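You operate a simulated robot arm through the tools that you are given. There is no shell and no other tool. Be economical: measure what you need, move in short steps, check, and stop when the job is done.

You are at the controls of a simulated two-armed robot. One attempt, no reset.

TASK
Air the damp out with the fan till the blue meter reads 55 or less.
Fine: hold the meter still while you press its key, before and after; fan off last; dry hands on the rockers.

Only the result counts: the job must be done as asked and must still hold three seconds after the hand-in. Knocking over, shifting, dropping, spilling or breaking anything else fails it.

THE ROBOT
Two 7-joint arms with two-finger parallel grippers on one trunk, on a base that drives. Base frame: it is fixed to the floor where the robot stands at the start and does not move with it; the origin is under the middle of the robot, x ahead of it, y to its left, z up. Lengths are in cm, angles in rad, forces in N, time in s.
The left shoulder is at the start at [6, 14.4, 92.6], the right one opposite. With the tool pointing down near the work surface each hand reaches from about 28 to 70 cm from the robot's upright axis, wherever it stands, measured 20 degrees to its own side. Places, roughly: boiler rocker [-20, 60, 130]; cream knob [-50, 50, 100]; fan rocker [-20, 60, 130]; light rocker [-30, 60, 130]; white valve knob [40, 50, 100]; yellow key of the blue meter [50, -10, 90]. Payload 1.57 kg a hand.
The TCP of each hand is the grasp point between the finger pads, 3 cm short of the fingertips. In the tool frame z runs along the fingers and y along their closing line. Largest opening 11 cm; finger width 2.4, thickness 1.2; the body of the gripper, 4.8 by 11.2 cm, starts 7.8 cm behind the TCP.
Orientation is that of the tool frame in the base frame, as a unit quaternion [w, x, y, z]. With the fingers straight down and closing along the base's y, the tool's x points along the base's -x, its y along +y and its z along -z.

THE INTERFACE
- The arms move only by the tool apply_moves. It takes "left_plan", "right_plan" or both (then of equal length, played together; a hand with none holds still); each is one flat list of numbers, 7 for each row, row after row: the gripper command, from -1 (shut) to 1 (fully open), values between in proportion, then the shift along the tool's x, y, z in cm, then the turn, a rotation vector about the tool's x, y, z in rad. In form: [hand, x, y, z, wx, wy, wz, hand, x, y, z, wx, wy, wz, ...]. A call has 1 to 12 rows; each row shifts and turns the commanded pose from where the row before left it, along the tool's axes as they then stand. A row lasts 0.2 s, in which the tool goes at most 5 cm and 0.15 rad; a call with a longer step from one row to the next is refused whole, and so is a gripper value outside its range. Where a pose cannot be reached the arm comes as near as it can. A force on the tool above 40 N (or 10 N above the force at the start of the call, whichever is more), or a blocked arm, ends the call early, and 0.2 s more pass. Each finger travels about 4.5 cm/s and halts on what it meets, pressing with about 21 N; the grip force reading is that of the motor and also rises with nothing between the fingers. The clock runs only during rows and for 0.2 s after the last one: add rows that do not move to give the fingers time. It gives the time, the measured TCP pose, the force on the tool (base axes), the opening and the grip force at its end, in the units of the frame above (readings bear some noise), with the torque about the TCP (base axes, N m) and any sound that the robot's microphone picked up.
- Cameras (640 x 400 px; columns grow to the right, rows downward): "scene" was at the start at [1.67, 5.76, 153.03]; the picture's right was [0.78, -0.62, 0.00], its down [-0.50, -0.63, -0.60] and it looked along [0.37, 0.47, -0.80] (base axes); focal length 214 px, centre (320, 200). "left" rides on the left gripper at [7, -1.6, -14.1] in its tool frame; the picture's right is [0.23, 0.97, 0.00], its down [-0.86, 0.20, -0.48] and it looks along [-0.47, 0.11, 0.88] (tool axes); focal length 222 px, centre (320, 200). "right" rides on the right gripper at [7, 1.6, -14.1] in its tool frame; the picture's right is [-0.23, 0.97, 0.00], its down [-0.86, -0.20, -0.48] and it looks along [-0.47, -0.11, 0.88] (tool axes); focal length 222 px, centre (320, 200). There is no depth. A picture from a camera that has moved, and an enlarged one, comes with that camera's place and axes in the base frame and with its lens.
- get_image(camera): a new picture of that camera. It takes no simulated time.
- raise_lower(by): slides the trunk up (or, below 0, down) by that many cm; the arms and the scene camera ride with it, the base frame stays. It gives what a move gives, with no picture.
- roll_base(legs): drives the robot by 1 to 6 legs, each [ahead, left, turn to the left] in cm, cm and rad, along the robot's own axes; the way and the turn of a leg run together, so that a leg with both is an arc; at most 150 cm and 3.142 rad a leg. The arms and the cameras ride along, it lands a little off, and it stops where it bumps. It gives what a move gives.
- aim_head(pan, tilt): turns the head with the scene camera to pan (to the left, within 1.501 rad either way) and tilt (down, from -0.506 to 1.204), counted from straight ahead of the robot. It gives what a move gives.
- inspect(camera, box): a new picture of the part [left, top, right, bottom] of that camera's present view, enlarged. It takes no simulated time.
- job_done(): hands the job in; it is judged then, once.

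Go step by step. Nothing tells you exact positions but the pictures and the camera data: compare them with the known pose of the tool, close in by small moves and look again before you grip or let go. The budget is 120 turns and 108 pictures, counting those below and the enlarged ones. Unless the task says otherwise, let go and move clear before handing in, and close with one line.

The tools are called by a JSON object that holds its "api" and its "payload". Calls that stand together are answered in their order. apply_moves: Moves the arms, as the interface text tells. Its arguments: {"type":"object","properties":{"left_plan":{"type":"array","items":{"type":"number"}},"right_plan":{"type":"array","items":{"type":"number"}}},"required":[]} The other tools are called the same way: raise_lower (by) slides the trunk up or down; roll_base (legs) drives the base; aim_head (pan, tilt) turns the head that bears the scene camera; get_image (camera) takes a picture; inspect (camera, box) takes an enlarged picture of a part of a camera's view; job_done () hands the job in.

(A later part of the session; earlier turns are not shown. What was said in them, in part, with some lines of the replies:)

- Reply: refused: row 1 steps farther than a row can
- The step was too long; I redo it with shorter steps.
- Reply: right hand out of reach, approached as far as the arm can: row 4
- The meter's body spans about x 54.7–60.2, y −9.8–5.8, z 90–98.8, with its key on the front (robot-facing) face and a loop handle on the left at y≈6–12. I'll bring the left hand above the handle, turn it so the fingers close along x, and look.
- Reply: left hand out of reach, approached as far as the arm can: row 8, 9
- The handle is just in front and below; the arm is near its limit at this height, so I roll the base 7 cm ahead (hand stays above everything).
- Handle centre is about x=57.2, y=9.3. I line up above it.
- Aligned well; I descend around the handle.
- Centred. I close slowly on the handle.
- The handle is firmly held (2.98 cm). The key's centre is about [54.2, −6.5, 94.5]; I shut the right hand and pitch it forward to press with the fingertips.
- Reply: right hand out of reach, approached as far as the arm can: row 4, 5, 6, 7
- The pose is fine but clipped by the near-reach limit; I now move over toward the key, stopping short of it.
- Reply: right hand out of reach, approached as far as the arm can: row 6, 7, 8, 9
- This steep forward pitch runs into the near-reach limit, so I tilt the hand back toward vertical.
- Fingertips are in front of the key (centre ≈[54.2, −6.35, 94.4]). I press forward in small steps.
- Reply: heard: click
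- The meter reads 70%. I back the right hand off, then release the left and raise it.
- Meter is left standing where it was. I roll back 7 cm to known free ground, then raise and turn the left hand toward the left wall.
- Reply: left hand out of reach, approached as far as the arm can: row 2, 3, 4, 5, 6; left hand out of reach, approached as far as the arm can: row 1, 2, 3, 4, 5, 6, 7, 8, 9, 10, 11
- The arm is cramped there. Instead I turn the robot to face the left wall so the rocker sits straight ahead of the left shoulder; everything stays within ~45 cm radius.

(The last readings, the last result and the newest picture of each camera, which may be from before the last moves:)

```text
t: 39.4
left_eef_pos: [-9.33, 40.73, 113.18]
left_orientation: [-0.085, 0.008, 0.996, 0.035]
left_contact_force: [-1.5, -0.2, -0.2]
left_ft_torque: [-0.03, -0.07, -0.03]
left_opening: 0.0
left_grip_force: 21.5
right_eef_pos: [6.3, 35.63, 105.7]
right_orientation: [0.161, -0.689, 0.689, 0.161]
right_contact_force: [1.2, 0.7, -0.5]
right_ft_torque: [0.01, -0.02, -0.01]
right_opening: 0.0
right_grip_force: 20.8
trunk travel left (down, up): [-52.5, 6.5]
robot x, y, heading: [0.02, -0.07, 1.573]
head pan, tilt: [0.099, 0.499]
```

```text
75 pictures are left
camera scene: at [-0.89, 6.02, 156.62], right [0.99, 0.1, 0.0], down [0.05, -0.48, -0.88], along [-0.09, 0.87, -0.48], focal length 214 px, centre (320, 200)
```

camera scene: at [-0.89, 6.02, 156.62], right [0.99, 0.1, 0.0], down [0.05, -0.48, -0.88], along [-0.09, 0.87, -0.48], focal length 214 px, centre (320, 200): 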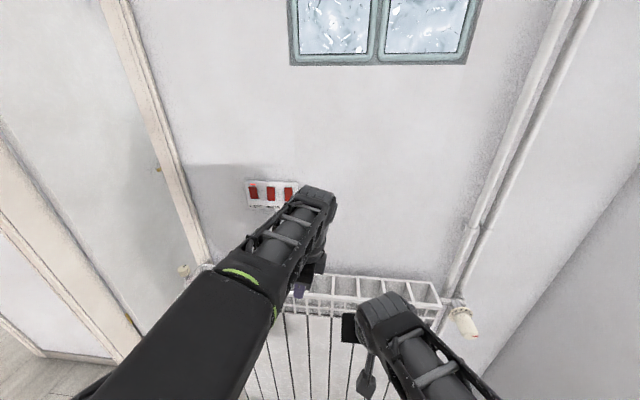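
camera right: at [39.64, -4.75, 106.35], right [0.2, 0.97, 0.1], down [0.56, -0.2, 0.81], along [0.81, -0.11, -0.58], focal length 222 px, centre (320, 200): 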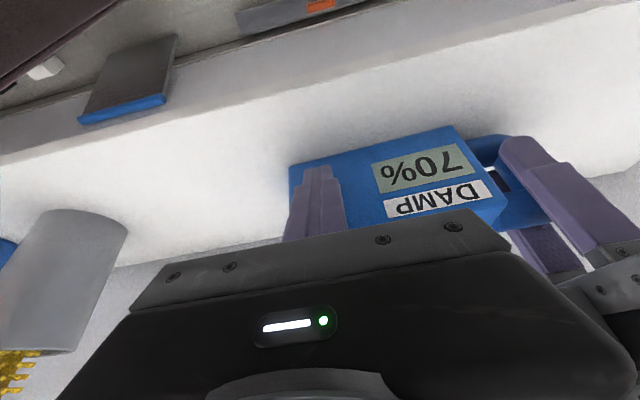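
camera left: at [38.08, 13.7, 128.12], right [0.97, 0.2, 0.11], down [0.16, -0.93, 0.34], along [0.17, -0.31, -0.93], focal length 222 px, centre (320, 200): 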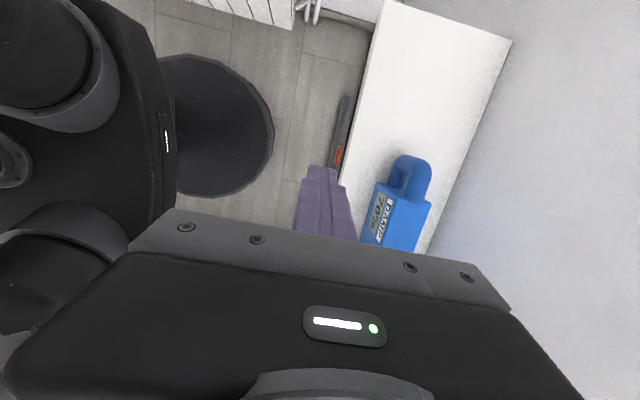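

Triangulating the two views puts the FAN rocker at about [−15.8, 61.5, 127.6]; the rack top is near z=96. I move the left hand forward and pitch its fingers toward the wall.

{"api": "apply_moves", "payload": {"left_plan": [-1, 2, 2.7, -0.6, 0, 0, 0, -1, 2, 2.7, -0.6, 0, 0, 0, -1, 2, 2.7, -0.6, 0, 0, 0, -1, 0, 0, 0, 0, 0, 0]}}

{"api": "apply_moves", "payload": {"left_plan": [-1, 0, 0, 0, -0.143, 0, 0, -1, 0, 0, 0, -0.143, 0, 0, -1, 0, 0, 0, -0.143, 0, 0, -1, 0, 0, 0, -0.143, 0, 0, -1, 0, 0, 0, -0.143, 0, 0, -1, 0, 0, 0, -0.143, 0, 0, -1, 0, 0, 0, -0.143, 0, 0, -1, 0, 0, 0, -0.143, 0, 0, -1, 0, 0, 0, 0, 0, 0]}}

{"api": "get_image", "payload": {"camera": "scene"}}

```text
t: 40.4
left_eef_pos: [-9.25, 40.63, 113.23]
left_orientation: [-0.085, 0.009, 0.996, 0.035]
left_contact_force: [-0.6, 1.1, -0.4]
left_ft_torque: [-0.02, -0.03, -0.04]
left_opening: 0.0
left_grip_force: 21.4
left hand out of reach, approached as far as the arm can: row 1, 2, 3
right_eef_pos: [6.31, 35.62, 105.74]
right_orientation: [-0.161, 0.689, -0.689, -0.161]
right_contact_force: [-0.9, 0.7, -0.2]
right_ft_torque: [-0.01, 0.02, 0.01]
right_opening: 0.0
right_grip_force: 21.4
trunk travel left (down, up): [-52.5, 6.5]
robot x, y, heading: [0.05, -0.03, 1.572]
head pan, tilt: [0.099, 0.499]
```

```text
t: 41.6
left_eef_pos: [-7.5, 40.64, 110.77]
left_orientation: [0.034, 0.037, 0.95, 0.307]
left_contact_force: [0.3, 0.1, -0.5]
left_ft_torque: [0.03, 0.02, 0.03]
left_opening: 0.0
left_grip_force: 21.0
right_eef_pos: [6.28, 35.52, 105.79]
right_orientation: [-0.16, 0.689, -0.688, -0.162]
right_contact_force: [1.1, -0.5, -0.1]
right_ft_torque: [0.01, 0.02, 0.01]
right_opening: 0.0
right_grip_force: 21.5
trunk travel left (down, up): [-52.5, 6.5]
robot x, y, heading: [0.02, -0.06, 1.57]
head pan, tilt: [0.099, 0.499]
stopped in row 6 (left hand): the arm was blocked; the commanded pose is now the measured one
```

```text
74 pictures are left
camera scene: at [-0.8, 5.97, 156.62], right [1.0, 0.1, 0.0], down [0.05, -0.48, -0.88], along [-0.09, 0.87, -0.48], focal length 214 px, centre (320, 200)
```

scene: 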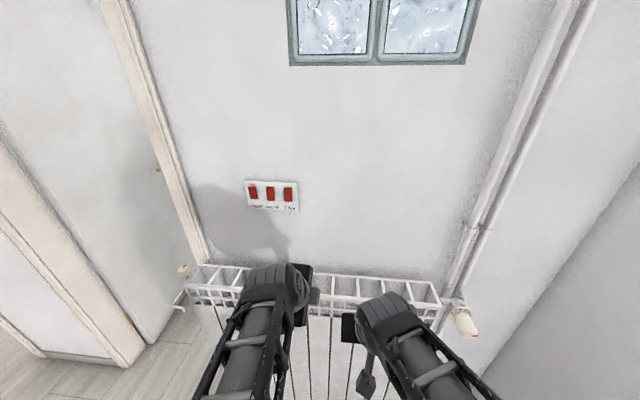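

The hands are close together; I move the right hand off to its side first.

{"api": "apply_moves", "payload": {"right_plan": [-1, 0, -4, 0, 0, 0, 0, -1, 0, -4, 0, 0, 0, 0, -1, 0, -4, 0, 0, 0, 0, -1, 0, -4, 0, 0, 0, 0, -1, 0, 0, 0, 0, 0, 0]}}

{"api": "apply_moves", "payload": {"left_plan": [-1, 4, 0, 0, 0, 0, 0, -1, 0, 3.2, -2.3, -0.1, 0, 0, -1, 0, 3.2, -2.3, -0.1, 0, 0, -1, 0, 0, 0, -0.14, 0, 0, -1, 0, 0, 0, -0.14, 0, 0, -1, 0, 0, 0, -0.14, 0, 0, -1, 0, 0, 0, 0, 0, 0]}}

{"api": "get_image", "payload": {"camera": "scene"}}

```text
t: 42.8
left_eef_pos: [-7.6, 40.64, 110.71]
left_orientation: [0.034, 0.038, 0.951, 0.307]
left_contact_force: [-0.7, 0.0, 0.8]
left_ft_torque: [0.0, 0.02, 0.0]
left_opening: 0.0
left_grip_force: 21.3
right_eef_pos: [22.25, 35.54, 105.74]
right_orientation: [-0.161, 0.689, -0.688, -0.161]
right_contact_force: [-0.5, 0.2, -0.4]
right_ft_torque: [-0.02, 0.01, -0.02]
right_opening: 0.0
right_grip_force: 20.9
trunk travel left (down, up): [-52.5, 6.5]
robot x, y, heading: [0.25, 0.37, 1.571]
head pan, tilt: [0.099, 0.499]
```

```text
t: 44.0
left_eef_pos: [-10.97, 43.57, 116.0]
left_orientation: [0.126, 0.013, 0.876, 0.465]
left_contact_force: [0.0, 0.7, -0.6]
left_ft_torque: [0.0, -0.02, 0.01]
left_opening: 0.0
left_grip_force: 20.8
right_eef_pos: [22.38, 35.57, 105.81]
right_orientation: [0.162, -0.688, 0.689, 0.161]
right_contact_force: [0.1, -0.5, 0.5]
right_ft_torque: [0.01, -0.01, -0.04]
right_opening: 0.0
right_grip_force: 20.6
trunk travel left (down, up): [-52.5, 6.5]
robot x, y, heading: [-0.16, 0.09, 1.569]
head pan, tilt: [0.099, 0.499]
stopped in row 5 (left hand): the arm was blocked; the commanded pose is now the measured one
```

```text
73 pictures are left
camera scene: at [-0.9, 6.02, 156.62], right [1.0, 0.1, 0.0], down [0.05, -0.48, -0.88], along [-0.09, 0.87, -0.48], focal length 214 px, centre (320, 200)
```

scene: 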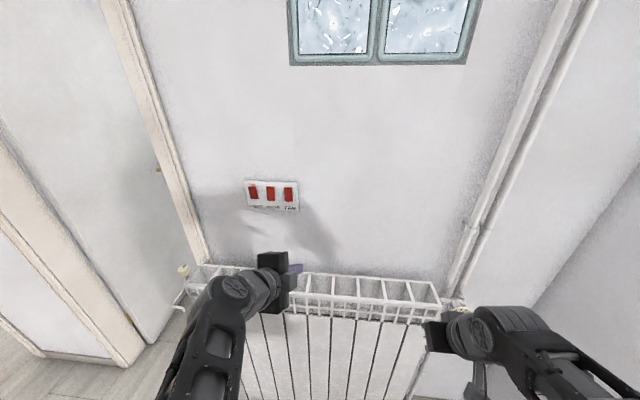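

The wrist is near a joint limit in this roll; I roll the hand back a quarter turn to its natural orientation while keeping the fingers forward.

{"api": "apply_moves", "payload": {"left_plan": [-1, 0, 0, 0, 0, 0, -0.143, -1, 0, 0, 0, 0, 0, -0.143, -1, 0, 0, 0, 0, 0, -0.143, -1, 0, 0, 0, 0, 0, -0.143, -1, 0, 0, 0, 0, 0, -0.143, -1, 0, 0, 0, 0, 0, -0.143, -1, 0, 0, 0, 0, 0, -0.143, -1, 0, 0, 0, 0, 0, -0.143, -1, 0, 0, 0, 0, 0, -0.143, -1, 0, 0, 0, 0, 0, -0.143, -1, 0, 0, 0, 0, 0, -0.141, -1, 0, 0, 0, 0, 0, 0]}}

{"api": "get_image", "payload": {"camera": "scene"}}

{"api": "get_image", "payload": {"camera": "left"}}

```text
t: 46.8
left_eef_pos: [-7.01, 42.26, 116.68]
left_orientation: [0.461, -0.583, 0.646, 0.172]
left_contact_force: [0.2, -0.1, -0.6]
left_ft_torque: [-0.03, 0.02, -0.04]
left_opening: 0.0
left_grip_force: 20.9
right_eef_pos: [22.37, 35.45, 105.78]
right_orientation: [0.161, -0.688, 0.689, 0.161]
right_contact_force: [-0.1, 0.3, 0.4]
right_ft_torque: [-0.02, 0.0, 0.01]
right_opening: 0.02
right_grip_force: 21.1
trunk travel left (down, up): [-52.5, 6.5]
robot x, y, heading: [-0.35, -0.45, 1.568]
head pan, tilt: [0.099, 0.499]
stopped in row 12 (left hand): the arm was blocked; the commanded pose is now the measured one
```

```text
72 pictures are left
camera scene: at [-0.89, 6.01, 156.62], right [1.0, 0.1, 0.0], down [0.05, -0.48, -0.88], along [-0.09, 0.87, -0.48], focal length 214 px, centre (320, 200)
```

scene: 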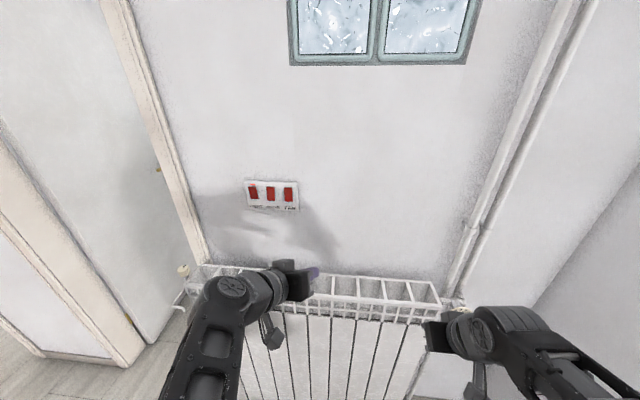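

```text
71 pictures are left
camera left: at [-10.42, 26.77, 118.8], right [-0.87, 0.12, -0.49], down [-0.46, 0.2, 0.87], along [0.2, 0.97, -0.12], focal length 222 px, centre (320, 200)
```

left: 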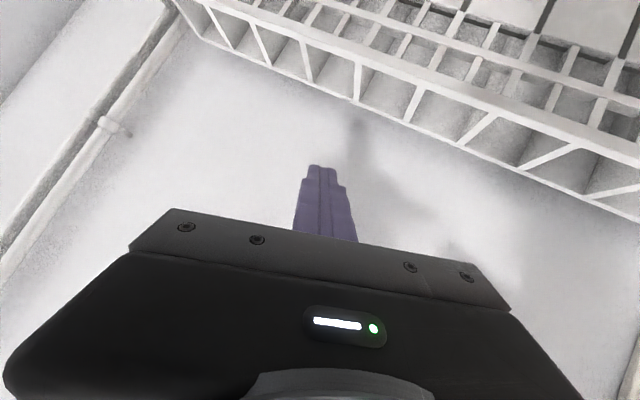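

{"api": "apply_moves", "payload": {"left_plan": [-1, -3.4, 2.4, -0.97, 0, 0, 0, -1, -3.4, 2.4, -0.97, 0, 0, 0, -1, -3.4, 2.4, -0.97, 0, 0, 0, -1, 0, 0, 0, -0.135, 0, 0.037, -1, 0, 0, 0, -0.135, 0, 0.037, -1, 0, 0, 0, -0.135, 0, 0.037, -1, 0, 0, 0, 0, 0, 0]}}

{"api": "get_image", "payload": {"camera": "scene"}}

```text
t: 48.0
left_eef_pos: [-18.46, 48.87, 121.62]
left_orientation: [-0.41, 0.648, -0.612, -0.192]
left_contact_force: [-0.4, -1.3, -0.2]
left_ft_torque: [-0.02, -0.02, 0.0]
left_opening: 0.01
left_grip_force: 20.7
right_eef_pos: [22.31, 35.57, 105.93]
right_orientation: [0.162, -0.688, 0.689, 0.162]
right_contact_force: [0.3, 0.1, 0.1]
right_ft_torque: [0.01, -0.04, 0.02]
right_opening: 0.03
right_grip_force: 21.2
trunk travel left (down, up): [-52.5, 6.5]
robot x, y, heading: [0.28, 0.02, 1.567]
head pan, tilt: [0.099, 0.499]
stopped in row 6 (left hand): the arm was blocked; the commanded pose is now the measured one
```

```text
70 pictures are left
camera scene: at [-0.9, 6.04, 156.62], right [1.0, 0.1, 0.0], down [0.05, -0.48, -0.88], along [-0.09, 0.87, -0.48], focal length 214 px, centre (320, 200)
```

scene: 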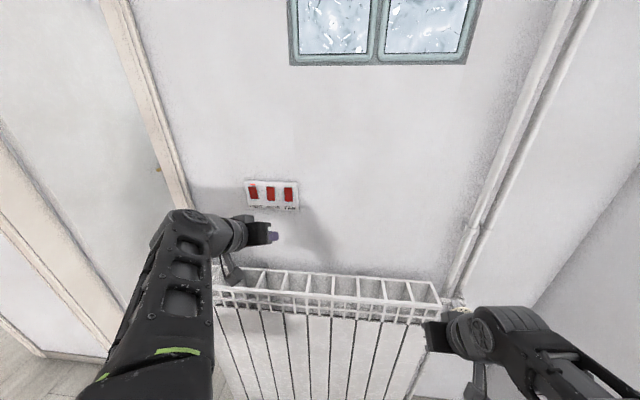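

The hand is pointed well enough at the wall (18° yaw). Now I examine the rockers closely.

{"api": "inspect", "payload": {"camera": "scene", "box": [235, 170, 315, 220]}}

{"api": "get_image", "payload": {"camera": "left"}}

```text
8.00 times, centred on (275, 195) of scene
camera zoom: at [-0.9, 6.04, 156.62], right [1.0, 0.1, 0.0], down [0.05, -0.48, -0.88], along [-0.09, 0.87, -0.48], focal length 1716 px, centre (680, 240)
```

zoom: 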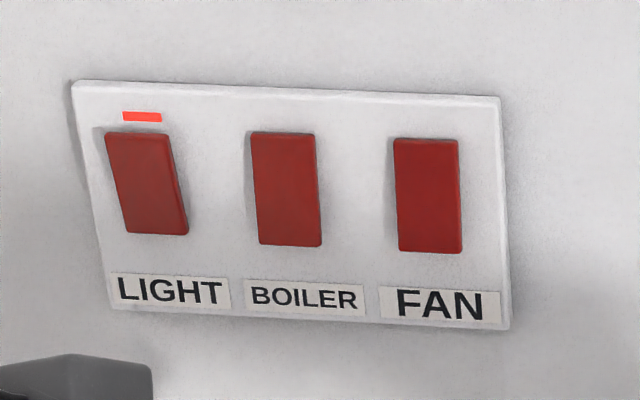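

```text
68 pictures are left
camera left: at [-19.26, 33.4, 125.14], right [-0.89, -0.06, -0.46], down [-0.46, 0.19, 0.87], along [0.04, 0.98, -0.2], focal length 222 px, centre (320, 200)
```

left: 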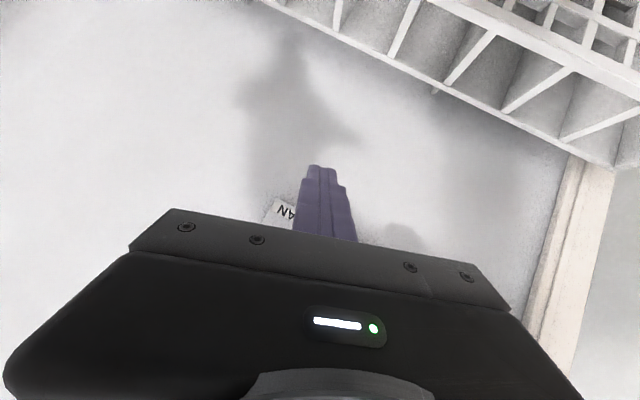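

OFF rockers have their bottoms out, the lit LIGHT has its bottom pushed in, so I'll press FAN's lower half at about [−16, 61, 126.2]. I move to a standoff in front of it.

{"api": "apply_moves", "payload": {"left_plan": [-1, -2.31, -1, 0.37, 0, 0, 0, -1, -2.31, -1, 0.37, 0, 0, 0, -1, -2.31, -1, 0.37, 0, 0, 0, -1, 0, 0, 0, 0, 0, 0]}}

{"api": "get_image", "payload": {"camera": "left"}}

{"api": "inspect", "payload": {"camera": "scene", "box": [227, 165, 323, 225]}}

```text
t: 49.0
left_eef_pos: [-16.4, 53.83, 127.09]
left_orientation: [-0.412, 0.647, -0.612, -0.193]
left_contact_force: [0.7, 0.3, 0.3]
left_ft_torque: [-0.02, -0.01, 0.0]
left_opening: 0.01
left_grip_force: 21.1
right_eef_pos: [22.29, 35.53, 105.73]
right_orientation: [-0.161, 0.689, -0.689, -0.161]
right_contact_force: [-0.3, 0.3, -1.0]
right_ft_torque: [0.0, -0.01, 0.02]
right_opening: 0.0
right_grip_force: 20.6
trunk travel left (down, up): [-52.5, 6.5]
robot x, y, heading: [0.21, 0.05, 1.572]
head pan, tilt: [0.099, 0.499]
```

```text
67 pictures are left
camera left: at [-17.29, 38.3, 130.68], right [-0.89, -0.06, -0.46], down [-0.46, 0.19, 0.87], along [0.04, 0.98, -0.2], focal length 222 px, centre (320, 200)
```

left: 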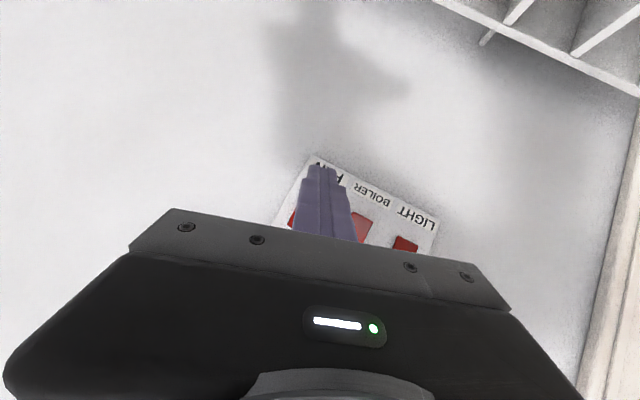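

```text
6.67 times, centred on (275, 195) of scene
camera zoom: at [-0.88, 5.98, 156.62], right [1.0, 0.1, 0.0], down [0.05, -0.48, -0.88], along [-0.09, 0.87, -0.48], focal length 1430 px, centre (620, 233)
```

zoom: 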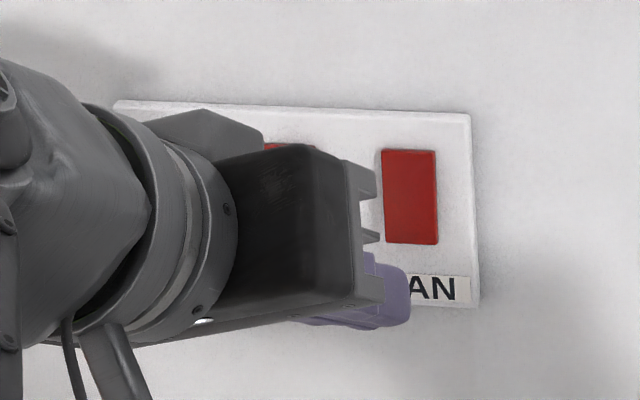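

Geometry agrees. I press forward (+y) with small final steps, listening for the click.

{"api": "apply_moves", "payload": {"left_plan": [-1, -2.16, 0.29, 2.6, 0, 0, 0, -1, -0.32, 0.04, 0.38, 0, 0, 0, -1, -0.32, 0.04, 0.38, 0, 0, 0, -1, 0, 0, 0, 0, 0, 0]}}

{"api": "inspect", "payload": {"camera": "scene", "box": [227, 165, 323, 225]}}

```text
t: 50.0
left_eef_pos: [-16.39, 57.94, 127.16]
left_orientation: [-0.412, 0.647, -0.613, -0.191]
left_contact_force: [0.3, -20.2, -2.3]
left_ft_torque: [-0.27, 0.15, -0.07]
left_opening: 0.0
left_grip_force: 21.0
right_eef_pos: [22.31, 35.29, 105.86]
right_orientation: [0.162, -0.688, 0.688, 0.162]
right_contact_force: [-0.3, 0.2, 0.2]
right_ft_torque: [-0.01, 0.01, 0.03]
right_opening: 0.0
right_grip_force: 21.0
trunk travel left (down, up): [-52.5, 6.5]
robot x, y, heading: [0.02, -0.51, 1.568]
head pan, tilt: [0.099, 0.499]
heard: click
```

```text
6.67 times, centred on (275, 195) of scene
camera zoom: at [-0.9, 5.62, 156.63], right [1.0, 0.1, 0.0], down [0.05, -0.47, -0.88], along [-0.09, 0.87, -0.48], focal length 1430 px, centre (620, 233)
```

zoom: 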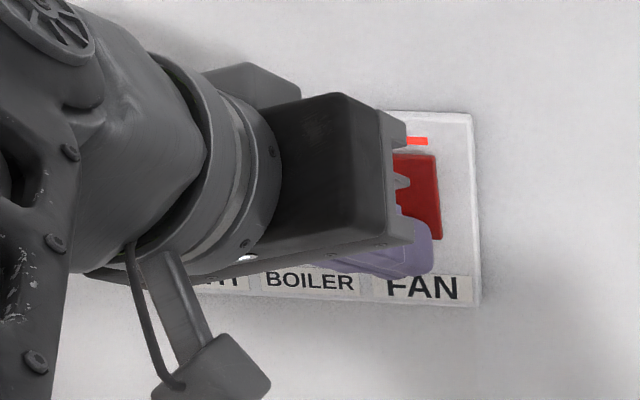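

Click heard and FAN's indicator is lit. I back off and check the panel.

{"api": "apply_moves", "payload": {"left_plan": [-1, 2.54, -0.34, -3.06, 0, 0, 0, -1, 2.54, -0.34, -3.06, 0, 0, 0, -1, 2.54, -0.34, -3.06, 0, 0, 0, -1, 0, 0, 0, 0, 0, 0]}}

{"api": "inspect", "payload": {"camera": "scene", "box": [227, 165, 323, 225]}}

```text
t: 51.0
left_eef_pos: [-16.62, 46.47, 126.81]
left_orientation: [-0.413, 0.649, -0.611, -0.186]
left_contact_force: [-0.9, 0.6, 0.1]
left_ft_torque: [0.01, 0.0, -0.01]
left_opening: 0.0
left_grip_force: 21.0
right_eef_pos: [22.35, 35.57, 105.76]
right_orientation: [-0.161, 0.689, -0.688, -0.161]
right_contact_force: [-0.4, 0.5, 0.0]
right_ft_torque: [0.02, 0.04, 0.0]
right_opening: 0.01
right_grip_force: 20.9
trunk travel left (down, up): [-52.5, 6.5]
robot x, y, heading: [-0.0, -0.22, 1.569]
head pan, tilt: [0.099, 0.499]
```

```text
6.67 times, centred on (275, 195) of scene
camera zoom: at [-0.87, 6.08, 156.61], right [1.0, 0.1, 0.0], down [0.05, -0.48, -0.88], along [-0.09, 0.87, -0.48], focal length 1430 px, centre (620, 233)
```

zoom: 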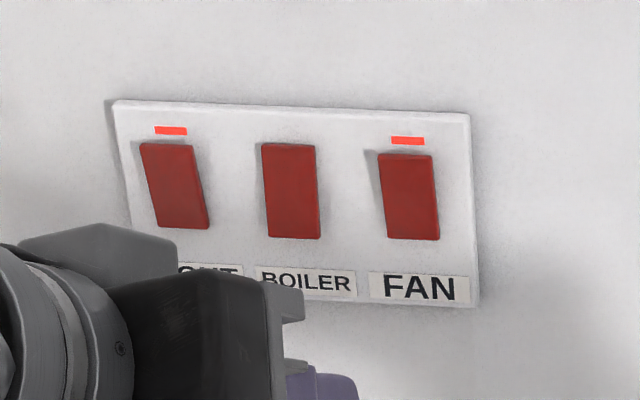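

The fan is on, others unchanged. I turn back to the shelf, then lower and straighten the left hand.

{"api": "roll_base", "payload": {"legs": [[0, 0, -1.571]]}}

{"api": "apply_moves", "payload": {"left_plan": [-1, 3.15, 1.24, 2.47, 0, 0, 0, -1, 3.15, 1.24, 2.47, 0, 0, 0, -1, 3.15, 1.24, 2.47, 0, 0, 0, -1, 0, 0, 0, -0.0457, 0.126, 0.0076, -1, 0, 0, 0, -0.0457, 0.126, 0.0076, -1, 0, 0, 0, -0.0457, 0.126, 0.0076, -1, 0, 0, 0, -0.0457, 0.126, 0.0076, -1, 0, 0, 0, -0.0457, 0.126, 0.0076, -1, 0, 0, 0, -0.0457, 0.126, 0.0076, -1, 0, 0, 0, -0.0457, 0.126, 0.0076, -1, 0, 0, 0, 0, 0, 0]}}

{"api": "aim_head", "payload": {"pan": 0.2, "tilt": 0.9}}

{"api": "get_image", "payload": {"camera": "scene"}}

```text
t: 55.2
left_eef_pos: [46.45, 16.33, 126.92]
left_orientation: [0.423, -0.024, 0.891, -0.159]
left_contact_force: [-1.0, 0.2, 0.2]
left_ft_torque: [0.01, 0.01, -0.02]
left_opening: 0.0
left_grip_force: 21.0
right_eef_pos: [35.28, -22.39, 105.65]
right_orientation: [0.229, 0.002, 0.974, -0.001]
right_contact_force: [0.2, -1.2, 0.4]
right_ft_torque: [0.0, -0.02, -0.03]
right_opening: 0.01
right_grip_force: 21.3
trunk travel left (down, up): [-52.5, 6.5]
robot x, y, heading: [-0.05, -0.11, -0.002]
head pan, tilt: [0.099, 0.499]
```

```text
t: 56.5
left_eef_pos: [45.03, 10.12, 116.12]
left_orientation: [0.299, 0.056, 0.938, -0.164]
left_contact_force: [0.2, 0.1, 0.6]
left_ft_torque: [-0.01, 0.0, -0.04]
left_opening: 0.0
left_grip_force: 21.0
right_eef_pos: [35.43, -22.52, 105.69]
right_orientation: [0.229, 0.001, 0.973, 0.0]
right_contact_force: [0.6, 0.5, 0.0]
right_ft_torque: [0.03, 0.02, 0.02]
right_opening: 0.0
right_grip_force: 21.2
trunk travel left (down, up): [-52.5, 6.5]
robot x, y, heading: [-0.07, 0.05, -0.005]
head pan, tilt: [0.099, 0.499]
stopped in row 6 (left hand): the arm was blocked; the commanded pose is now the measured one
```

```text
t: 57.4
left_eef_pos: [44.98, 10.04, 116.19]
left_orientation: [0.3, 0.056, 0.938, -0.164]
left_contact_force: [0.6, 0.2, -0.1]
left_ft_torque: [0.01, 0.0, 0.02]
left_opening: 0.02
left_grip_force: 21.1
right_eef_pos: [35.47, -22.49, 105.8]
right_orientation: [0.228, 0.002, 0.974, 0.0]
right_contact_force: [0.9, 0.0, -0.4]
right_ft_torque: [0.0, 0.0, -0.01]
right_opening: 0.0
right_grip_force: 21.2
trunk travel left (down, up): [-52.5, 6.5]
robot x, y, heading: [0.03, -0.17, -0.001]
head pan, tilt: [0.201, 0.901]
```

```text
63 pictures are left
camera scene: at [4.42, 1.44, 153.24], right [0.2, -0.98, 0.0], down [-0.77, -0.15, -0.62], along [0.61, 0.12, -0.78], focal length 214 px, centre (320, 200)
```

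scene: 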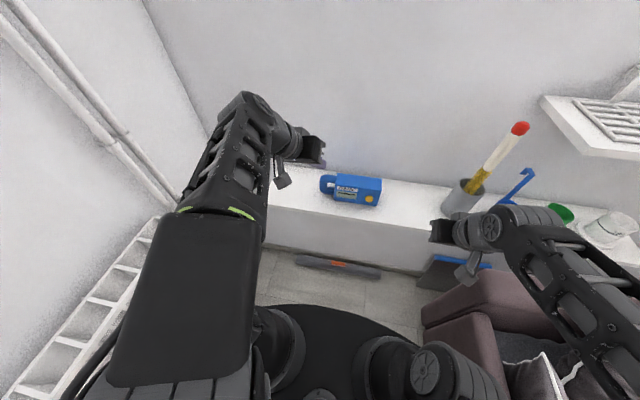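

The wrist is against a limit; I shift the left hand outward first and then finish straightening it.

{"api": "apply_moves", "payload": {"left_plan": [-1, -0.4, 3.5, -0.1, 0, 0, 0, -1, -0.4, 3.5, -0.1, 0, 0, 0, -1, -0.4, 3.5, -0.1, 0, 0, 0, -1, 0, 0, 0, -0.067, 0.122, -0.023, -1, 0, 0, 0, -0.067, 0.122, -0.023, -1, 0, 0, 0, -0.067, 0.122, -0.023, -1, 0, 0, 0, -0.067, 0.122, -0.023, -1, 0, 0, 0, -0.067, 0.122, -0.023, -1, 0, 0, 0, 0, 0, 0]}}

```text
t: 59.4
left_eef_pos: [47.93, 20.2, 114.28]
left_orientation: [0.042, 0.006, 0.999, -0.022]
left_contact_force: [0.5, -0.2, 0.4]
left_ft_torque: [-0.01, 0.0, 0.02]
left_opening: 0.0
left_grip_force: 21.1
left hand out of reach, approached as far as the arm can: row 8
right_eef_pos: [35.51, -22.42, 105.78]
right_orientation: [0.228, 0.003, 0.974, -0.001]
right_contact_force: [0.5, 0.8, 0.2]
right_ft_torque: [-0.01, -0.01, 0.02]
right_opening: 0.01
right_grip_force: 21.0
trunk travel left (down, up): [-52.5, 6.5]
robot x, y, heading: [0.0, 0.3, -0.004]
head pan, tilt: [0.201, 0.901]
```

{"api": "apply_moves", "payload": {"left_plan": [0.3, 0, 0, 4.5, -0.044, 0.084, -0.012, 0.3, 0, 0, 0, 0, 0, 0.143, 0.3, 0, 0, 0, 0, 0, 0.143, 0.3, 0, 0, 0, 0, 0, 0.143, 0.3, 0, 0, 0, 0, 0, 0.143, 0.3, 0, 0, 0, 0, 0, 0.143, 0.3, 0, 0, 0, 0, 0, 0.143, 0.3, 0, 0, 0, 0, 0, 0.143, 0.3, 0, 0, 0, 0, 0, 0.143, 0.3, 0, 0, 0, 0, 0, 0.143, 0.3, 0, 0, 0, 0, 0, 0.143, 0.3, 0, 0, 0, 0, 0, 0.141]}}

{"api": "roll_base", "payload": {"legs": [[7, 0, 0]]}}

{"api": "get_image", "payload": {"camera": "left"}}

{"api": "inspect", "payload": {"camera": "scene", "box": [280, 160, 440, 260]}}

```text
t: 62.0
left_eef_pos: [48.42, 19.9, 109.64]
left_orientation: [0.0, 0.709, 0.705, 0.0]
left_contact_force: [-0.1, -0.1, 0.8]
left_ft_torque: [-0.01, 0.03, 0.0]
left_opening: 7.16
left_grip_force: 0.2
right_eef_pos: [35.49, -22.48, 105.86]
right_orientation: [0.229, 0.001, 0.973, 0.0]
right_contact_force: [-0.2, -0.9, 0.9]
right_ft_torque: [-0.04, 0.0, -0.02]
right_opening: 0.0
right_grip_force: 21.1
trunk travel left (down, up): [-52.5, 6.5]
robot x, y, heading: [-0.09, 0.25, -0.004]
head pan, tilt: [0.201, 0.901]
```

```text
t: 63.0
left_eef_pos: [55.6, 20.03, 109.61]
left_orientation: [-0.001, 0.707, 0.707, -0.002]
left_contact_force: [0.1, -0.3, -0.3]
left_ft_torque: [-0.01, 0.01, 0.0]
left_opening: 7.16
left_grip_force: 0.0
right_eef_pos: [42.46, -22.44, 105.63]
right_orientation: [0.228, 0.001, 0.974, 0.0]
right_contact_force: [-0.1, -0.3, -0.5]
right_ft_torque: [0.03, 0.04, 0.01]
right_opening: 0.0
right_grip_force: 20.8
trunk travel left (down, up): [-52.5, 6.5]
robot x, y, heading: [7.19, 0.23, -0.004]
head pan, tilt: [0.201, 0.901]
```

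```text
62 pictures are left
camera left: at [53.89, 26.78, 123.76], right [0.97, 0.23, 0.0], down [0.2, -0.86, 0.48], along [0.11, -0.47, -0.88], focal length 222 px, centre (320, 200)
```

left: 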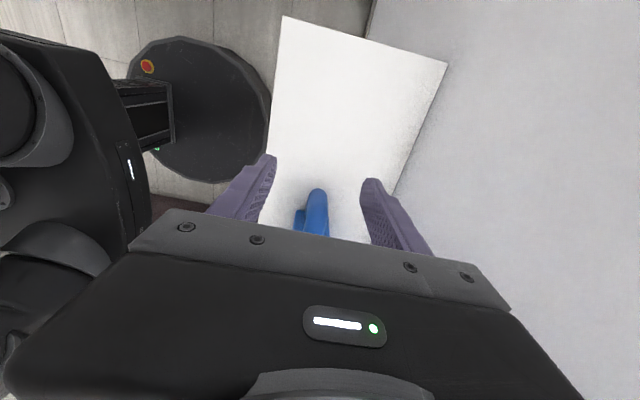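

```text
4.00 times, centred on (360, 210) of scene
camera zoom: at [11.59, 1.43, 153.22], right [0.2, -0.98, 0.0], down [-0.77, -0.15, -0.62], along [0.61, 0.12, -0.78], focal length 858 px, centre (160, 160)
```

zoom: 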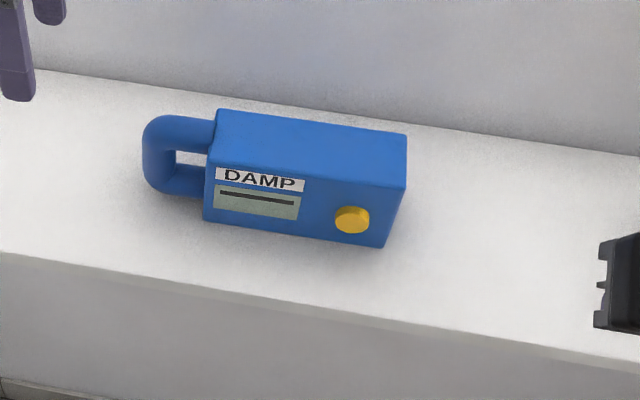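

The meter is undisturbed. I bring the left hand back to the same grip pose and the right hand to its standoff before the key.

{"api": "apply_moves", "payload": {"left_plan": [0.3, -3.43, 0.55, 0, 0, 0, 0, 0.3, -3.43, 0.55, 0, 0, 0, 0, 0.3, -3.42, 0.55, 0, 0, 0, 0, 0.3, 0, 0, 4, 0, 0, 0, 0.3, 0, 0, 4, 0, 0, 0, 0.3, 0, 0, 3.5, 0, 0, 0, 0.3, 0, 0, 2.1, 0, 0, 0, 0.3, 0, 0, 0, 0, 0, 0], "right_plan": [-1, 0, 4.02, 0, 0, 0, 0, -1, 0, 4.02, 0, 0, 0, 0, -1, 0, 4.02, 0, 0, 0, 0, -1, 0, 4.02, 0, 0, 0, 0, -1, -0.67, 0, 3.6, 0, 0, 0, -1, -0.67, 0, 3.6, 0, 0, 0, -1, -0.67, 0, 3.6, 0, 0, 0, -1, 0, 0, 0, 0, 0, 0]}}

{"api": "get_image", "payload": {"camera": "left"}}

{"api": "get_image", "payload": {"camera": "right"}}

```text
t: 64.8
left_eef_pos: [56.99, 9.59, 95.93]
left_orientation: [-0.001, 0.707, 0.707, 0.001]
left_contact_force: [0.1, 0.0, -0.5]
left_ft_torque: [-0.05, -0.04, 0.0]
left_opening: 7.13
left_grip_force: 0.0
right_eef_pos: [49.05, -6.44, 97.06]
right_orientation: [0.229, 0.001, 0.974, 0.001]
right_contact_force: [-0.3, 0.0, -0.3]
right_ft_torque: [0.0, 0.03, 0.02]
right_opening: 0.0
right_grip_force: 20.7
trunk travel left (down, up): [-52.5, 6.5]
robot x, y, heading: [6.76, 0.36, -0.003]
head pan, tilt: [0.201, 0.901]
```

```text
60 pictures are left
camera left: at [55.31, 16.45, 110.11], right [0.97, 0.23, 0.0], down [0.2, -0.86, 0.48], along [0.11, -0.47, -0.88], focal length 222 px, centre (320, 200)
```

left: 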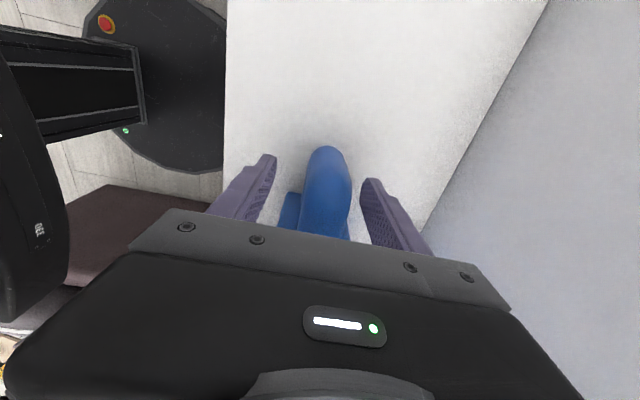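

```text
59 pictures are left
camera right: at [36.42, -4.79, 106.71], right [0.21, 0.97, 0.1], down [0.55, -0.2, 0.81], along [0.81, -0.11, -0.58], focal length 222 px, centre (320, 200)
```

right: 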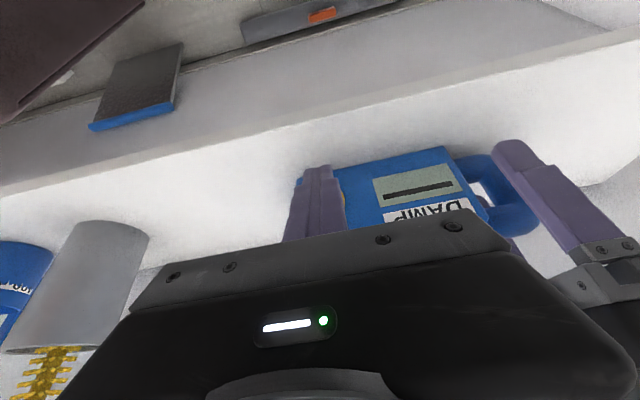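

I centre the left fingers by +0.3 cm, grip, and press the key again.

{"api": "apply_moves", "payload": {"left_plan": [0.3, 0, 0.3, 0, 0, 0, 0, -0.1, 0, 0, 0, 0, 0, 0, -0.3, 0, 0, 0, 0, 0, 0, -0.5, 0, 0, 0, 0, 0, 0, -0.7, 0, 0, 0, 0, 0, 0, -1, 0, 0, 0, 0, 0, 0, -1, 0, 0, 0, 0, 0, 0, -1, 0, 0, 0, 0, 0, 0]}}

{"api": "apply_moves", "payload": {"right_plan": [-1, -1.79, 0.1, 0.99, 0, 0, 0, -1, -0.36, 0, 0.18, 0, 0, 0, -1, -0.36, 0, 0.18, 0, 0, 0, -1, -0.36, 0, 0.18, 0, 0, 0]}}

{"api": "inspect", "payload": {"camera": "scene", "box": [320, 190, 384, 230]}}

```text
t: 66.6
left_eef_pos: [57.37, 9.68, 96.05]
left_orientation: [-0.001, 0.708, 0.706, 0.0]
left_contact_force: [0.6, -0.1, 1.0]
left_ft_torque: [0.05, 0.07, 0.02]
left_opening: 2.99
left_grip_force: 20.8
right_eef_pos: [49.07, -6.46, 96.99]
right_orientation: [0.229, 0.001, 0.974, 0.0]
right_contact_force: [0.5, 0.5, 0.0]
right_ft_torque: [-0.01, 0.02, 0.04]
right_opening: 0.0
right_grip_force: 21.4
trunk travel left (down, up): [-52.5, 6.5]
robot x, y, heading: [6.97, -0.06, -0.001]
head pan, tilt: [0.201, 0.901]
```

```text
t: 67.6
left_eef_pos: [57.35, 9.68, 96.14]
left_orientation: [0.001, 0.707, 0.707, 0.0]
left_contact_force: [4.9, 3.8, 1.7]
left_ft_torque: [-0.2, 0.08, 0.72]
left_opening: 3.04
left_grip_force: 21.5
right_eef_pos: [52.19, -6.3, 96.73]
right_orientation: [0.228, 0.002, 0.974, 0.0]
right_contact_force: [-6.1, -2.8, 1.0]
right_ft_torque: [-0.08, 0.13, -0.05]
right_opening: 0.01
right_grip_force: 21.0
trunk travel left (down, up): [-52.5, 6.5]
robot x, y, heading: [6.67, 0.04, -0.005]
head pan, tilt: [0.201, 0.901]
heard: click
```

```text
10.00 times, centred on (352, 210) of scene
camera zoom: at [11.38, 1.44, 153.23], right [0.2, -0.98, 0.0], down [-0.77, -0.15, -0.62], along [0.61, 0.12, -0.78], focal length 2145 px, centre (0, 100)
```

zoom: 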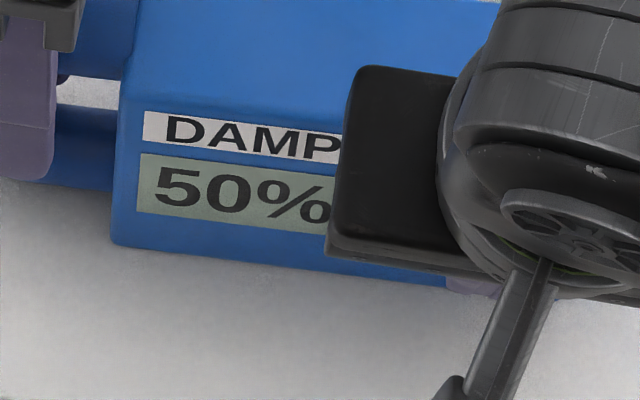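

The meter reads 50%, under 55. Last is the fan: I back off the key, release and raise the left hand, and roll back.

{"api": "apply_moves", "payload": {"right_plan": [-1, 2.69, 0, -1.33, 0, 0, 0, -1, 2, 0, -3, 0, 0, 0, -1, 0, 0, -4, 0, 0, 0, -1, 0, -4, -3, 0, 0, 0, -1, 0, -4, 0, 0, 0, 0, -1, 0, -4, 0, 0, 0, 0, -1, 0, -4, 0, 0, 0, 0, -1, 0, 0, 0, 0, 0, 0]}}

{"api": "apply_moves", "payload": {"left_plan": [-0.3, 0, 0, 0, 0, 0, 0, 0, 0, 0, 0, 0, 0, 0, 0.3, 0, 0, 0, 0, 0, 0, 0.3, 0, 0, 0, 0, 0, 0, 0.3, 0, 0, 0, 0, 0, 0, 0.3, 0, 0, -2, 0, 0, 0, 0.3, 0, 0, -4, 0, 0, 0, 0.3, 0, 0, -4, 0, 0, 0, 0.3, 0, 0, -3, 0, 0, 0, 0.3, 3.4, 0, 0, 0, 0, 0, 0.3, 3.4, 0, 0, 0, 0, 0, 0.3, 3.4, 0, 0, 0, 0, 0]}}

{"api": "roll_base", "payload": {"legs": [[-7, 0, 0]]}}

{"api": "apply_moves", "payload": {"left_plan": [-1, 0, 0, 0, 0, 0, -0.143, -1, 0, 0, 0, 0, 0, -0.143, -1, 0, 0, 0, 0, 0, -0.143, -1, 0, 0, 0, 0, 0, -0.143, -1, 0, 0, 0, 0, 0, -0.143, -1, 0, 0, 0, 0, 0, -0.143, -1, 0, 0, 0, 0, 0, -0.143, -1, 0, 0, 0, 0, 0, -0.143, -1, 0, 0, 0, 0, 0, -0.143, -1, 0, 0, 0, 0, 0, -0.143, -1, 0, 0, 0, 0, 0, -0.141]}}

{"api": "get_image", "payload": {"camera": "scene"}}

```text
t: 69.4
left_eef_pos: [57.32, 9.69, 96.05]
left_orientation: [0.0, 0.708, 0.706, 0.0]
left_contact_force: [-0.8, 0.8, -0.5]
left_ft_torque: [-0.09, 0.05, -0.03]
left_opening: 2.98
left_grip_force: 20.4
right_eef_pos: [43.15, -22.42, 105.13]
right_orientation: [0.228, 0.001, 0.974, 0.001]
right_contact_force: [0.0, -0.1, 0.1]
right_ft_torque: [-0.02, -0.03, 0.01]
right_opening: 0.0
right_grip_force: 21.3
trunk travel left (down, up): [-52.5, 6.5]
robot x, y, heading: [6.76, -0.45, -0.002]
head pan, tilt: [0.201, 0.901]
```

```text
t: 72.0
left_eef_pos: [57.27, 19.93, 109.12]
left_orientation: [0.0, 0.708, 0.707, 0.0]
left_contact_force: [0.9, 0.0, -0.6]
left_ft_torque: [0.0, -0.03, 0.01]
left_opening: 7.16
left_grip_force: 0.1
right_eef_pos: [43.05, -22.24, 105.11]
right_orientation: [0.229, 0.001, 0.974, 0.0]
right_contact_force: [-0.1, 0.1, -0.5]
right_ft_torque: [0.0, 0.03, -0.01]
right_opening: 0.0
right_grip_force: 21.0
trunk travel left (down, up): [-52.5, 6.5]
robot x, y, heading: [7.12, 0.23, 0.002]
head pan, tilt: [0.201, 0.901]
```

```text
t: 73.0
left_eef_pos: [50.25, 19.88, 109.19]
left_orientation: [0.0, 0.708, 0.706, 0.0]
left_contact_force: [-0.3, 0.7, 0.9]
left_ft_torque: [0.03, -0.01, -0.02]
left_opening: 7.16
left_grip_force: 0.1
right_eef_pos: [35.92, -22.24, 105.1]
right_orientation: [0.228, 0.001, 0.974, 0.0]
right_contact_force: [0.3, 0.4, -0.5]
right_ft_torque: [0.0, -0.03, 0.03]
right_opening: 0.0
right_grip_force: 20.7
trunk travel left (down, up): [-52.5, 6.5]
robot x, y, heading: [-0.18, -0.13, 0.003]
head pan, tilt: [0.201, 0.901]
```

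```text
t: 75.4
left_eef_pos: [50.21, 19.9, 109.17]
left_orientation: [0.001, -0.001, 1.0, -0.001]
left_contact_force: [-0.1, -0.2, -0.7]
left_ft_torque: [-0.02, 0.0, -0.02]
left_opening: 0.0
left_grip_force: 21.2
right_eef_pos: [36.06, -22.26, 105.04]
right_orientation: [0.229, 0.0, 0.974, 0.001]
right_contact_force: [-0.2, -0.3, 0.3]
right_ft_torque: [0.0, -0.02, 0.03]
right_opening: 0.01
right_grip_force: 20.5
trunk travel left (down, up): [-52.5, 6.5]
robot x, y, heading: [-0.16, -0.24, 0.002]
head pan, tilt: [0.201, 0.901]
```

```text
57 pictures are left
camera scene: at [4.4, 1.45, 153.23], right [0.2, -0.98, 0.0], down [-0.77, -0.15, -0.62], along [0.61, 0.12, -0.78], focal length 214 px, centre (320, 200)
```

scene: 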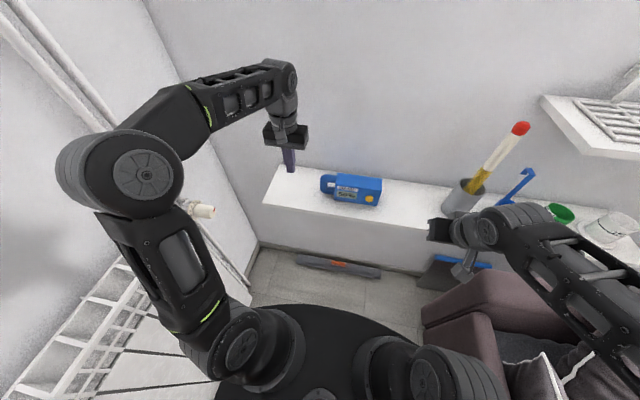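

{"api": "apply_moves", "payload": {"left_plan": [-1, 0, 0, 0, 0, -0.137, 0, -1, 0, 0, 0, 0, -0.137, 0, -1, 0, 0, 0, 0, -0.137, 0, -1, 0, 0, 0, 0, -0.137, 0, -1, 0, 0, 0, 0, -0.137, 0, -1, 0, 0, 0, 0, -0.137, 0, -1, 0, 0, 0, 0, -0.137, 0, -1, -3, 0, -2, 0, 0, 0, -1, -3, 0, -2, 0, 0, 0, -1, -3, 0, -2, 0, 0, 0, -1, 0, 0, 0, 0, 0, 0]}}

```text
t: 77.8
left_eef_pos: [50.53, 19.81, 119.84]
left_orientation: [0.461, 0.002, 0.888, -0.002]
left_contact_force: [-0.1, -0.2, -0.4]
left_ft_torque: [0.0, -0.02, 0.01]
left_opening: 0.0
left_grip_force: 20.6
right_eef_pos: [36.15, -22.32, 105.11]
right_orientation: [0.228, 0.001, 0.974, -0.001]
right_contact_force: [0.2, -0.1, -0.4]
right_ft_torque: [0.02, 0.0, -0.02]
right_opening: 0.0
right_grip_force: 20.6
trunk travel left (down, up): [-52.5, 6.5]
robot x, y, heading: [-0.13, 0.32, 0.002]
head pan, tilt: [0.201, 0.901]
```

Clean pose this time. I retract slightly and turn to the wall.

{"api": "apply_moves", "payload": {"left_plan": [-1, 2.3, 0, -3.28, 0, 0, 0, -1, 0, 0, 0, 0, 0, 0]}}

{"api": "roll_base", "payload": {"legs": [[0, 0, 1.571]]}}

{"api": "aim_head", "payload": {"pan": 0.1, "tilt": 0.5}}

{"api": "get_image", "payload": {"camera": "scene"}}

{"api": "get_image", "payload": {"camera": "left"}}

```text
t: 78.4
left_eef_pos: [46.67, 19.82, 119.79]
left_orientation: [0.461, 0.001, 0.887, 0.0]
left_contact_force: [0.9, 0.1, -0.2]
left_ft_torque: [-0.01, 0.01, -0.01]
left_opening: 0.0
left_grip_force: 21.6
right_eef_pos: [36.17, -22.16, 105.15]
right_orientation: [0.227, 0.001, 0.974, 0.0]
right_contact_force: [0.6, -0.6, 0.0]
right_ft_torque: [0.0, 0.01, 0.01]
right_opening: 0.03
right_grip_force: 21.0
trunk travel left (down, up): [-52.5, 6.5]
robot x, y, heading: [0.03, -0.02, -0.002]
head pan, tilt: [0.201, 0.901]
```

```text
t: 82.6
left_eef_pos: [-19.59, 46.82, 119.84]
left_orientation: [0.328, -0.623, 0.632, 0.324]
left_contact_force: [0.0, 0.4, 0.7]
left_ft_torque: [-0.02, 0.01, 0.01]
left_opening: 0.03
left_grip_force: 21.0
right_eef_pos: [22.57, 36.07, 105.16]
right_orientation: [0.162, -0.685, 0.692, 0.161]
right_contact_force: [0.9, 0.4, -0.1]
right_ft_torque: [0.03, -0.02, -0.01]
right_opening: 0.01
right_grip_force: 21.3
trunk travel left (down, up): [-52.5, 6.5]
robot x, y, heading: [-0.18, 0.1, 1.557]
head pan, tilt: [0.201, 0.901]
```

```text
t: 83.5
left_eef_pos: [-19.5, 46.83, 119.99]
left_orientation: [0.328, -0.624, 0.631, 0.324]
left_contact_force: [0.0, -0.1, 0.8]
left_ft_torque: [0.05, -0.02, 0.03]
left_opening: 0.0
left_grip_force: 20.8
right_eef_pos: [22.59, 35.85, 105.12]
right_orientation: [0.162, -0.685, 0.692, 0.16]
right_contact_force: [1.1, 0.3, 0.3]
right_ft_torque: [0.02, -0.01, 0.0]
right_opening: 0.02
right_grip_force: 20.9
trunk travel left (down, up): [-52.5, 6.5]
robot x, y, heading: [0.17, 0.04, 1.559]
head pan, tilt: [0.099, 0.499]
```

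```text
56 pictures are left
camera scene: at [-0.85, 6.02, 156.61], right [1.0, 0.09, 0.0], down [0.04, -0.48, -0.88], along [-0.08, 0.87, -0.48], focal length 214 px, centre (320, 200)
```

scene: 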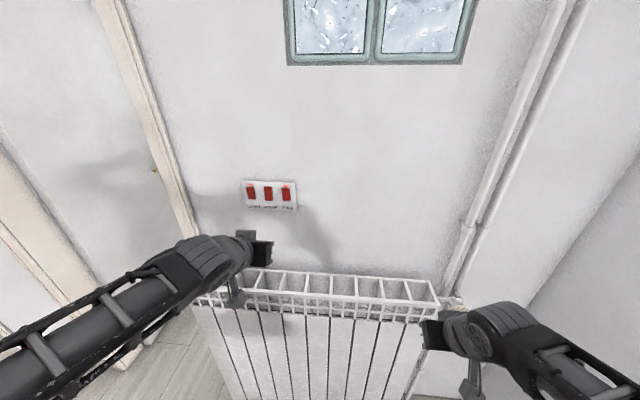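

```text
55 pictures are left
camera left: at [-18.12, 31.1, 122.3], right [-0.98, -0.12, -0.19], down [-0.2, 0.1, 0.97], along [-0.1, 0.99, -0.12], focal length 222 px, centre (320, 200)
```

left: 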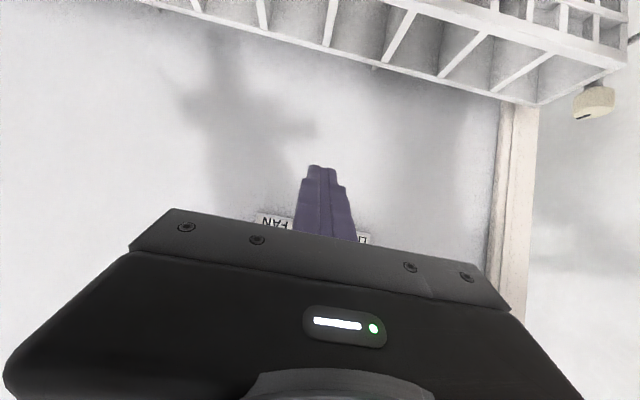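

The panel is unchanged (LIGHT and FAN on). I move to a standoff before FAN's upper half, about [−16, 57.5, 129].

{"api": "apply_moves", "payload": {"left_plan": [-1, -3.05, -0.87, 0.15, 0, 0, 0, -1, -3.05, -0.87, 0.15, 0, 0, 0, -1, -3.05, -0.87, 0.15, 0, 0, 0, -1, -3.05, -0.87, 0.15, 0, 0, 0, -1, 0, 0, 0, 0, 0, 0]}}

{"api": "inspect", "payload": {"camera": "scene", "box": [227, 165, 323, 225]}}

{"api": "get_image", "payload": {"camera": "left"}}

```text
t: 84.7
left_eef_pos: [-15.9, 54.14, 129.59]
left_orientation: [0.328, -0.624, 0.631, 0.325]
left_contact_force: [0.2, 0.6, 1.2]
left_ft_torque: [0.03, 0.0, 0.01]
left_opening: 0.0
left_grip_force: 21.0
right_eef_pos: [22.58, 35.96, 105.11]
right_orientation: [0.163, -0.685, 0.692, 0.161]
right_contact_force: [-0.2, 0.8, 0.2]
right_ft_torque: [0.01, -0.03, -0.01]
right_opening: 0.0
right_grip_force: 20.8
trunk travel left (down, up): [-52.5, 6.5]
robot x, y, heading: [-0.52, 0.11, 1.56]
head pan, tilt: [0.099, 0.499]
```

```text
6.67 times, centred on (275, 195) of scene
camera zoom: at [-0.86, 5.99, 156.62], right [1.0, 0.09, 0.0], down [0.04, -0.48, -0.88], along [-0.08, 0.87, -0.48], focal length 1430 px, centre (620, 233)
```

zoom: 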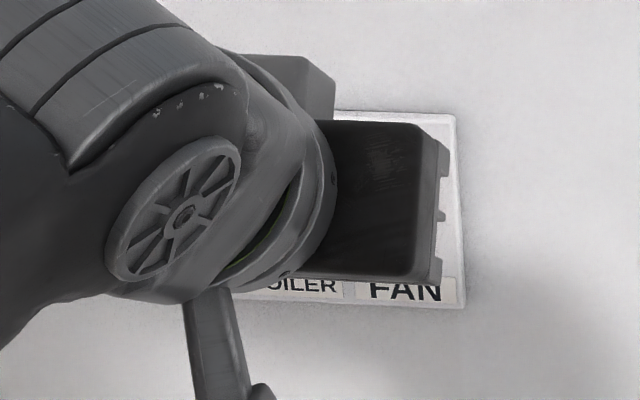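

```text
53 pictures are left
camera left: at [-14.51, 38.49, 131.99], right [-0.98, -0.12, -0.19], down [-0.2, 0.1, 0.97], along [-0.1, 0.99, -0.12], focal length 222 px, centre (320, 200)
```

left: 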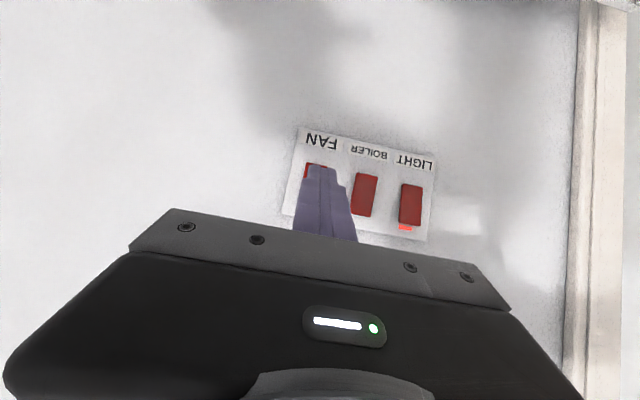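

Aligned on FAN's upper half; I press.

{"api": "apply_moves", "payload": {"left_plan": [-1, -1.38, 0, 1.97, 0, 0, 0, -1, -0.29, 0, 0.41, 0, 0, 0, -1, -0.29, 0, 0.41, 0, 0, 0, -1, -0.23, 0, 0.33, 0, 0, 0, -1, 0, 0, 0, 0, 0, 0]}}

```text
t: 85.9
left_eef_pos: [-16.03, 57.72, 129.75]
left_orientation: [0.328, -0.623, 0.632, 0.325]
left_contact_force: [-0.5, -15.1, -2.2]
left_ft_torque: [-0.18, -0.03, 0.01]
left_opening: 0.0
left_grip_force: 20.9
right_eef_pos: [22.48, 35.8, 105.11]
right_orientation: [0.163, -0.684, 0.692, 0.161]
right_contact_force: [0.3, -1.1, 0.7]
right_ft_torque: [0.0, 0.05, 0.03]
right_opening: 0.01
right_grip_force: 20.9
trunk travel left (down, up): [-52.5, 6.5]
robot x, y, heading: [0.21, 0.39, 1.56]
head pan, tilt: [0.099, 0.499]
heard: click
```

A click; I back away along −y and check the panel.

{"api": "apply_moves", "payload": {"left_plan": [-1, 2, 0, -2.87, 0, 0, 0, -1, 2, 0, -2.87, 0, 0, 0, -1, 2.6, 0, -3, 0, 0, 0, -1, 3, 0, 0, 0, 0, 0, -1, 3, 0, 0, 0, 0, 0, -1, 0, 0, 0, 0, 0, 0]}}

{"api": "inspect", "payload": {"camera": "scene", "box": [227, 165, 323, 225]}}

{"api": "aim_head", "payload": {"pan": -1.3, "tilt": 0.7}}

{"api": "get_image", "payload": {"camera": "scene"}}

```text
t: 87.3
left_eef_pos: [-16.17, 43.68, 124.09]
left_orientation: [0.328, -0.624, 0.631, 0.324]
left_contact_force: [0.6, 1.2, -0.9]
left_ft_torque: [0.0, -0.03, -0.03]
left_opening: 0.01
left_grip_force: 20.9
right_eef_pos: [22.54, 35.96, 105.04]
right_orientation: [0.162, -0.685, 0.692, 0.16]
right_contact_force: [-0.6, -0.1, -0.5]
right_ft_torque: [0.01, -0.01, 0.0]
right_opening: 0.0
right_grip_force: 20.8
trunk travel left (down, up): [-52.5, 6.5]
robot x, y, heading: [0.24, -0.12, 1.559]
head pan, tilt: [0.099, 0.499]
```

```text
6.67 times, centred on (275, 195) of scene
camera zoom: at [-0.84, 6.07, 156.61], right [1.0, 0.09, 0.0], down [0.04, -0.48, -0.88], along [-0.08, 0.87, -0.48], focal length 1430 px, centre (620, 233)
```

zoom: 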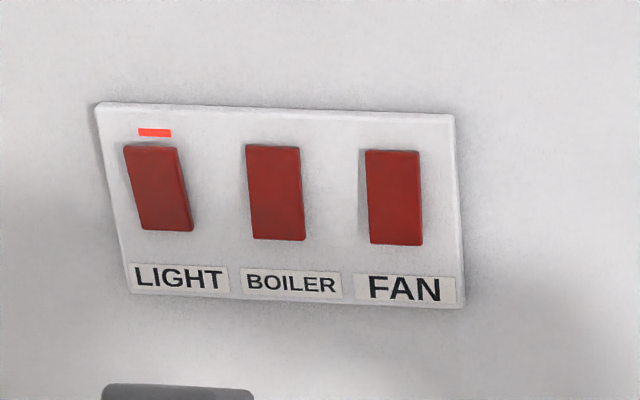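

```text
t: 88.8
left_eef_pos: [-16.03, 43.78, 124.09]
left_orientation: [0.328, -0.624, 0.631, 0.324]
left_contact_force: [0.1, -0.3, -0.1]
left_ft_torque: [-0.03, 0.02, 0.01]
left_opening: 0.0
left_grip_force: 21.0
right_eef_pos: [22.64, 35.91, 105.12]
right_orientation: [0.162, -0.685, 0.692, 0.16]
right_contact_force: [-1.1, -0.2, 0.8]
right_ft_torque: [-0.01, 0.03, -0.01]
right_opening: 0.01
right_grip_force: 21.0
trunk travel left (down, up): [-52.5, 6.5]
robot x, y, heading: [0.28, 0.15, 1.561]
head pan, tilt: [-1.3, 0.7]
```

```text
51 pictures are left
camera scene: at [8.17, -0.86, 154.85], right [0.26, -0.97, 0.0], down [-0.62, -0.17, -0.77], along [0.74, 0.2, -0.64], focal length 214 px, centre (320, 200)
```

scene: 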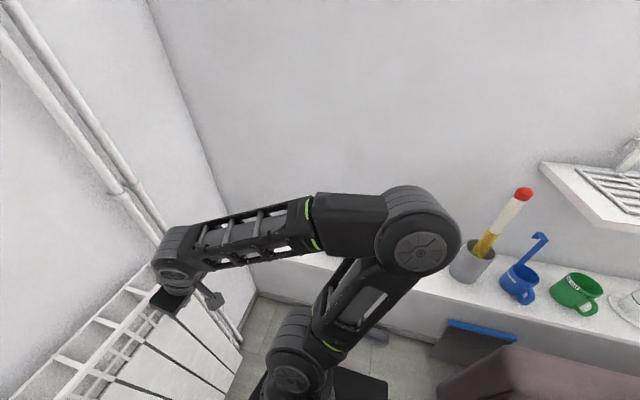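

FAN is off, LIGHT and BOILER are as they were, both hands are clear, and the meter was left in place after reading 50%.

{"api": "job_done", "payload": {}}

```text
The job is handed in.
```

The damp went from 70% to 50% on the blue meter, below your limit of 55. I held the meter by its handle for both key presses. The 50% reading was taken with the fan still running, and I didn't read it again after switching off. The fan went off last; light and boiler are as they were.
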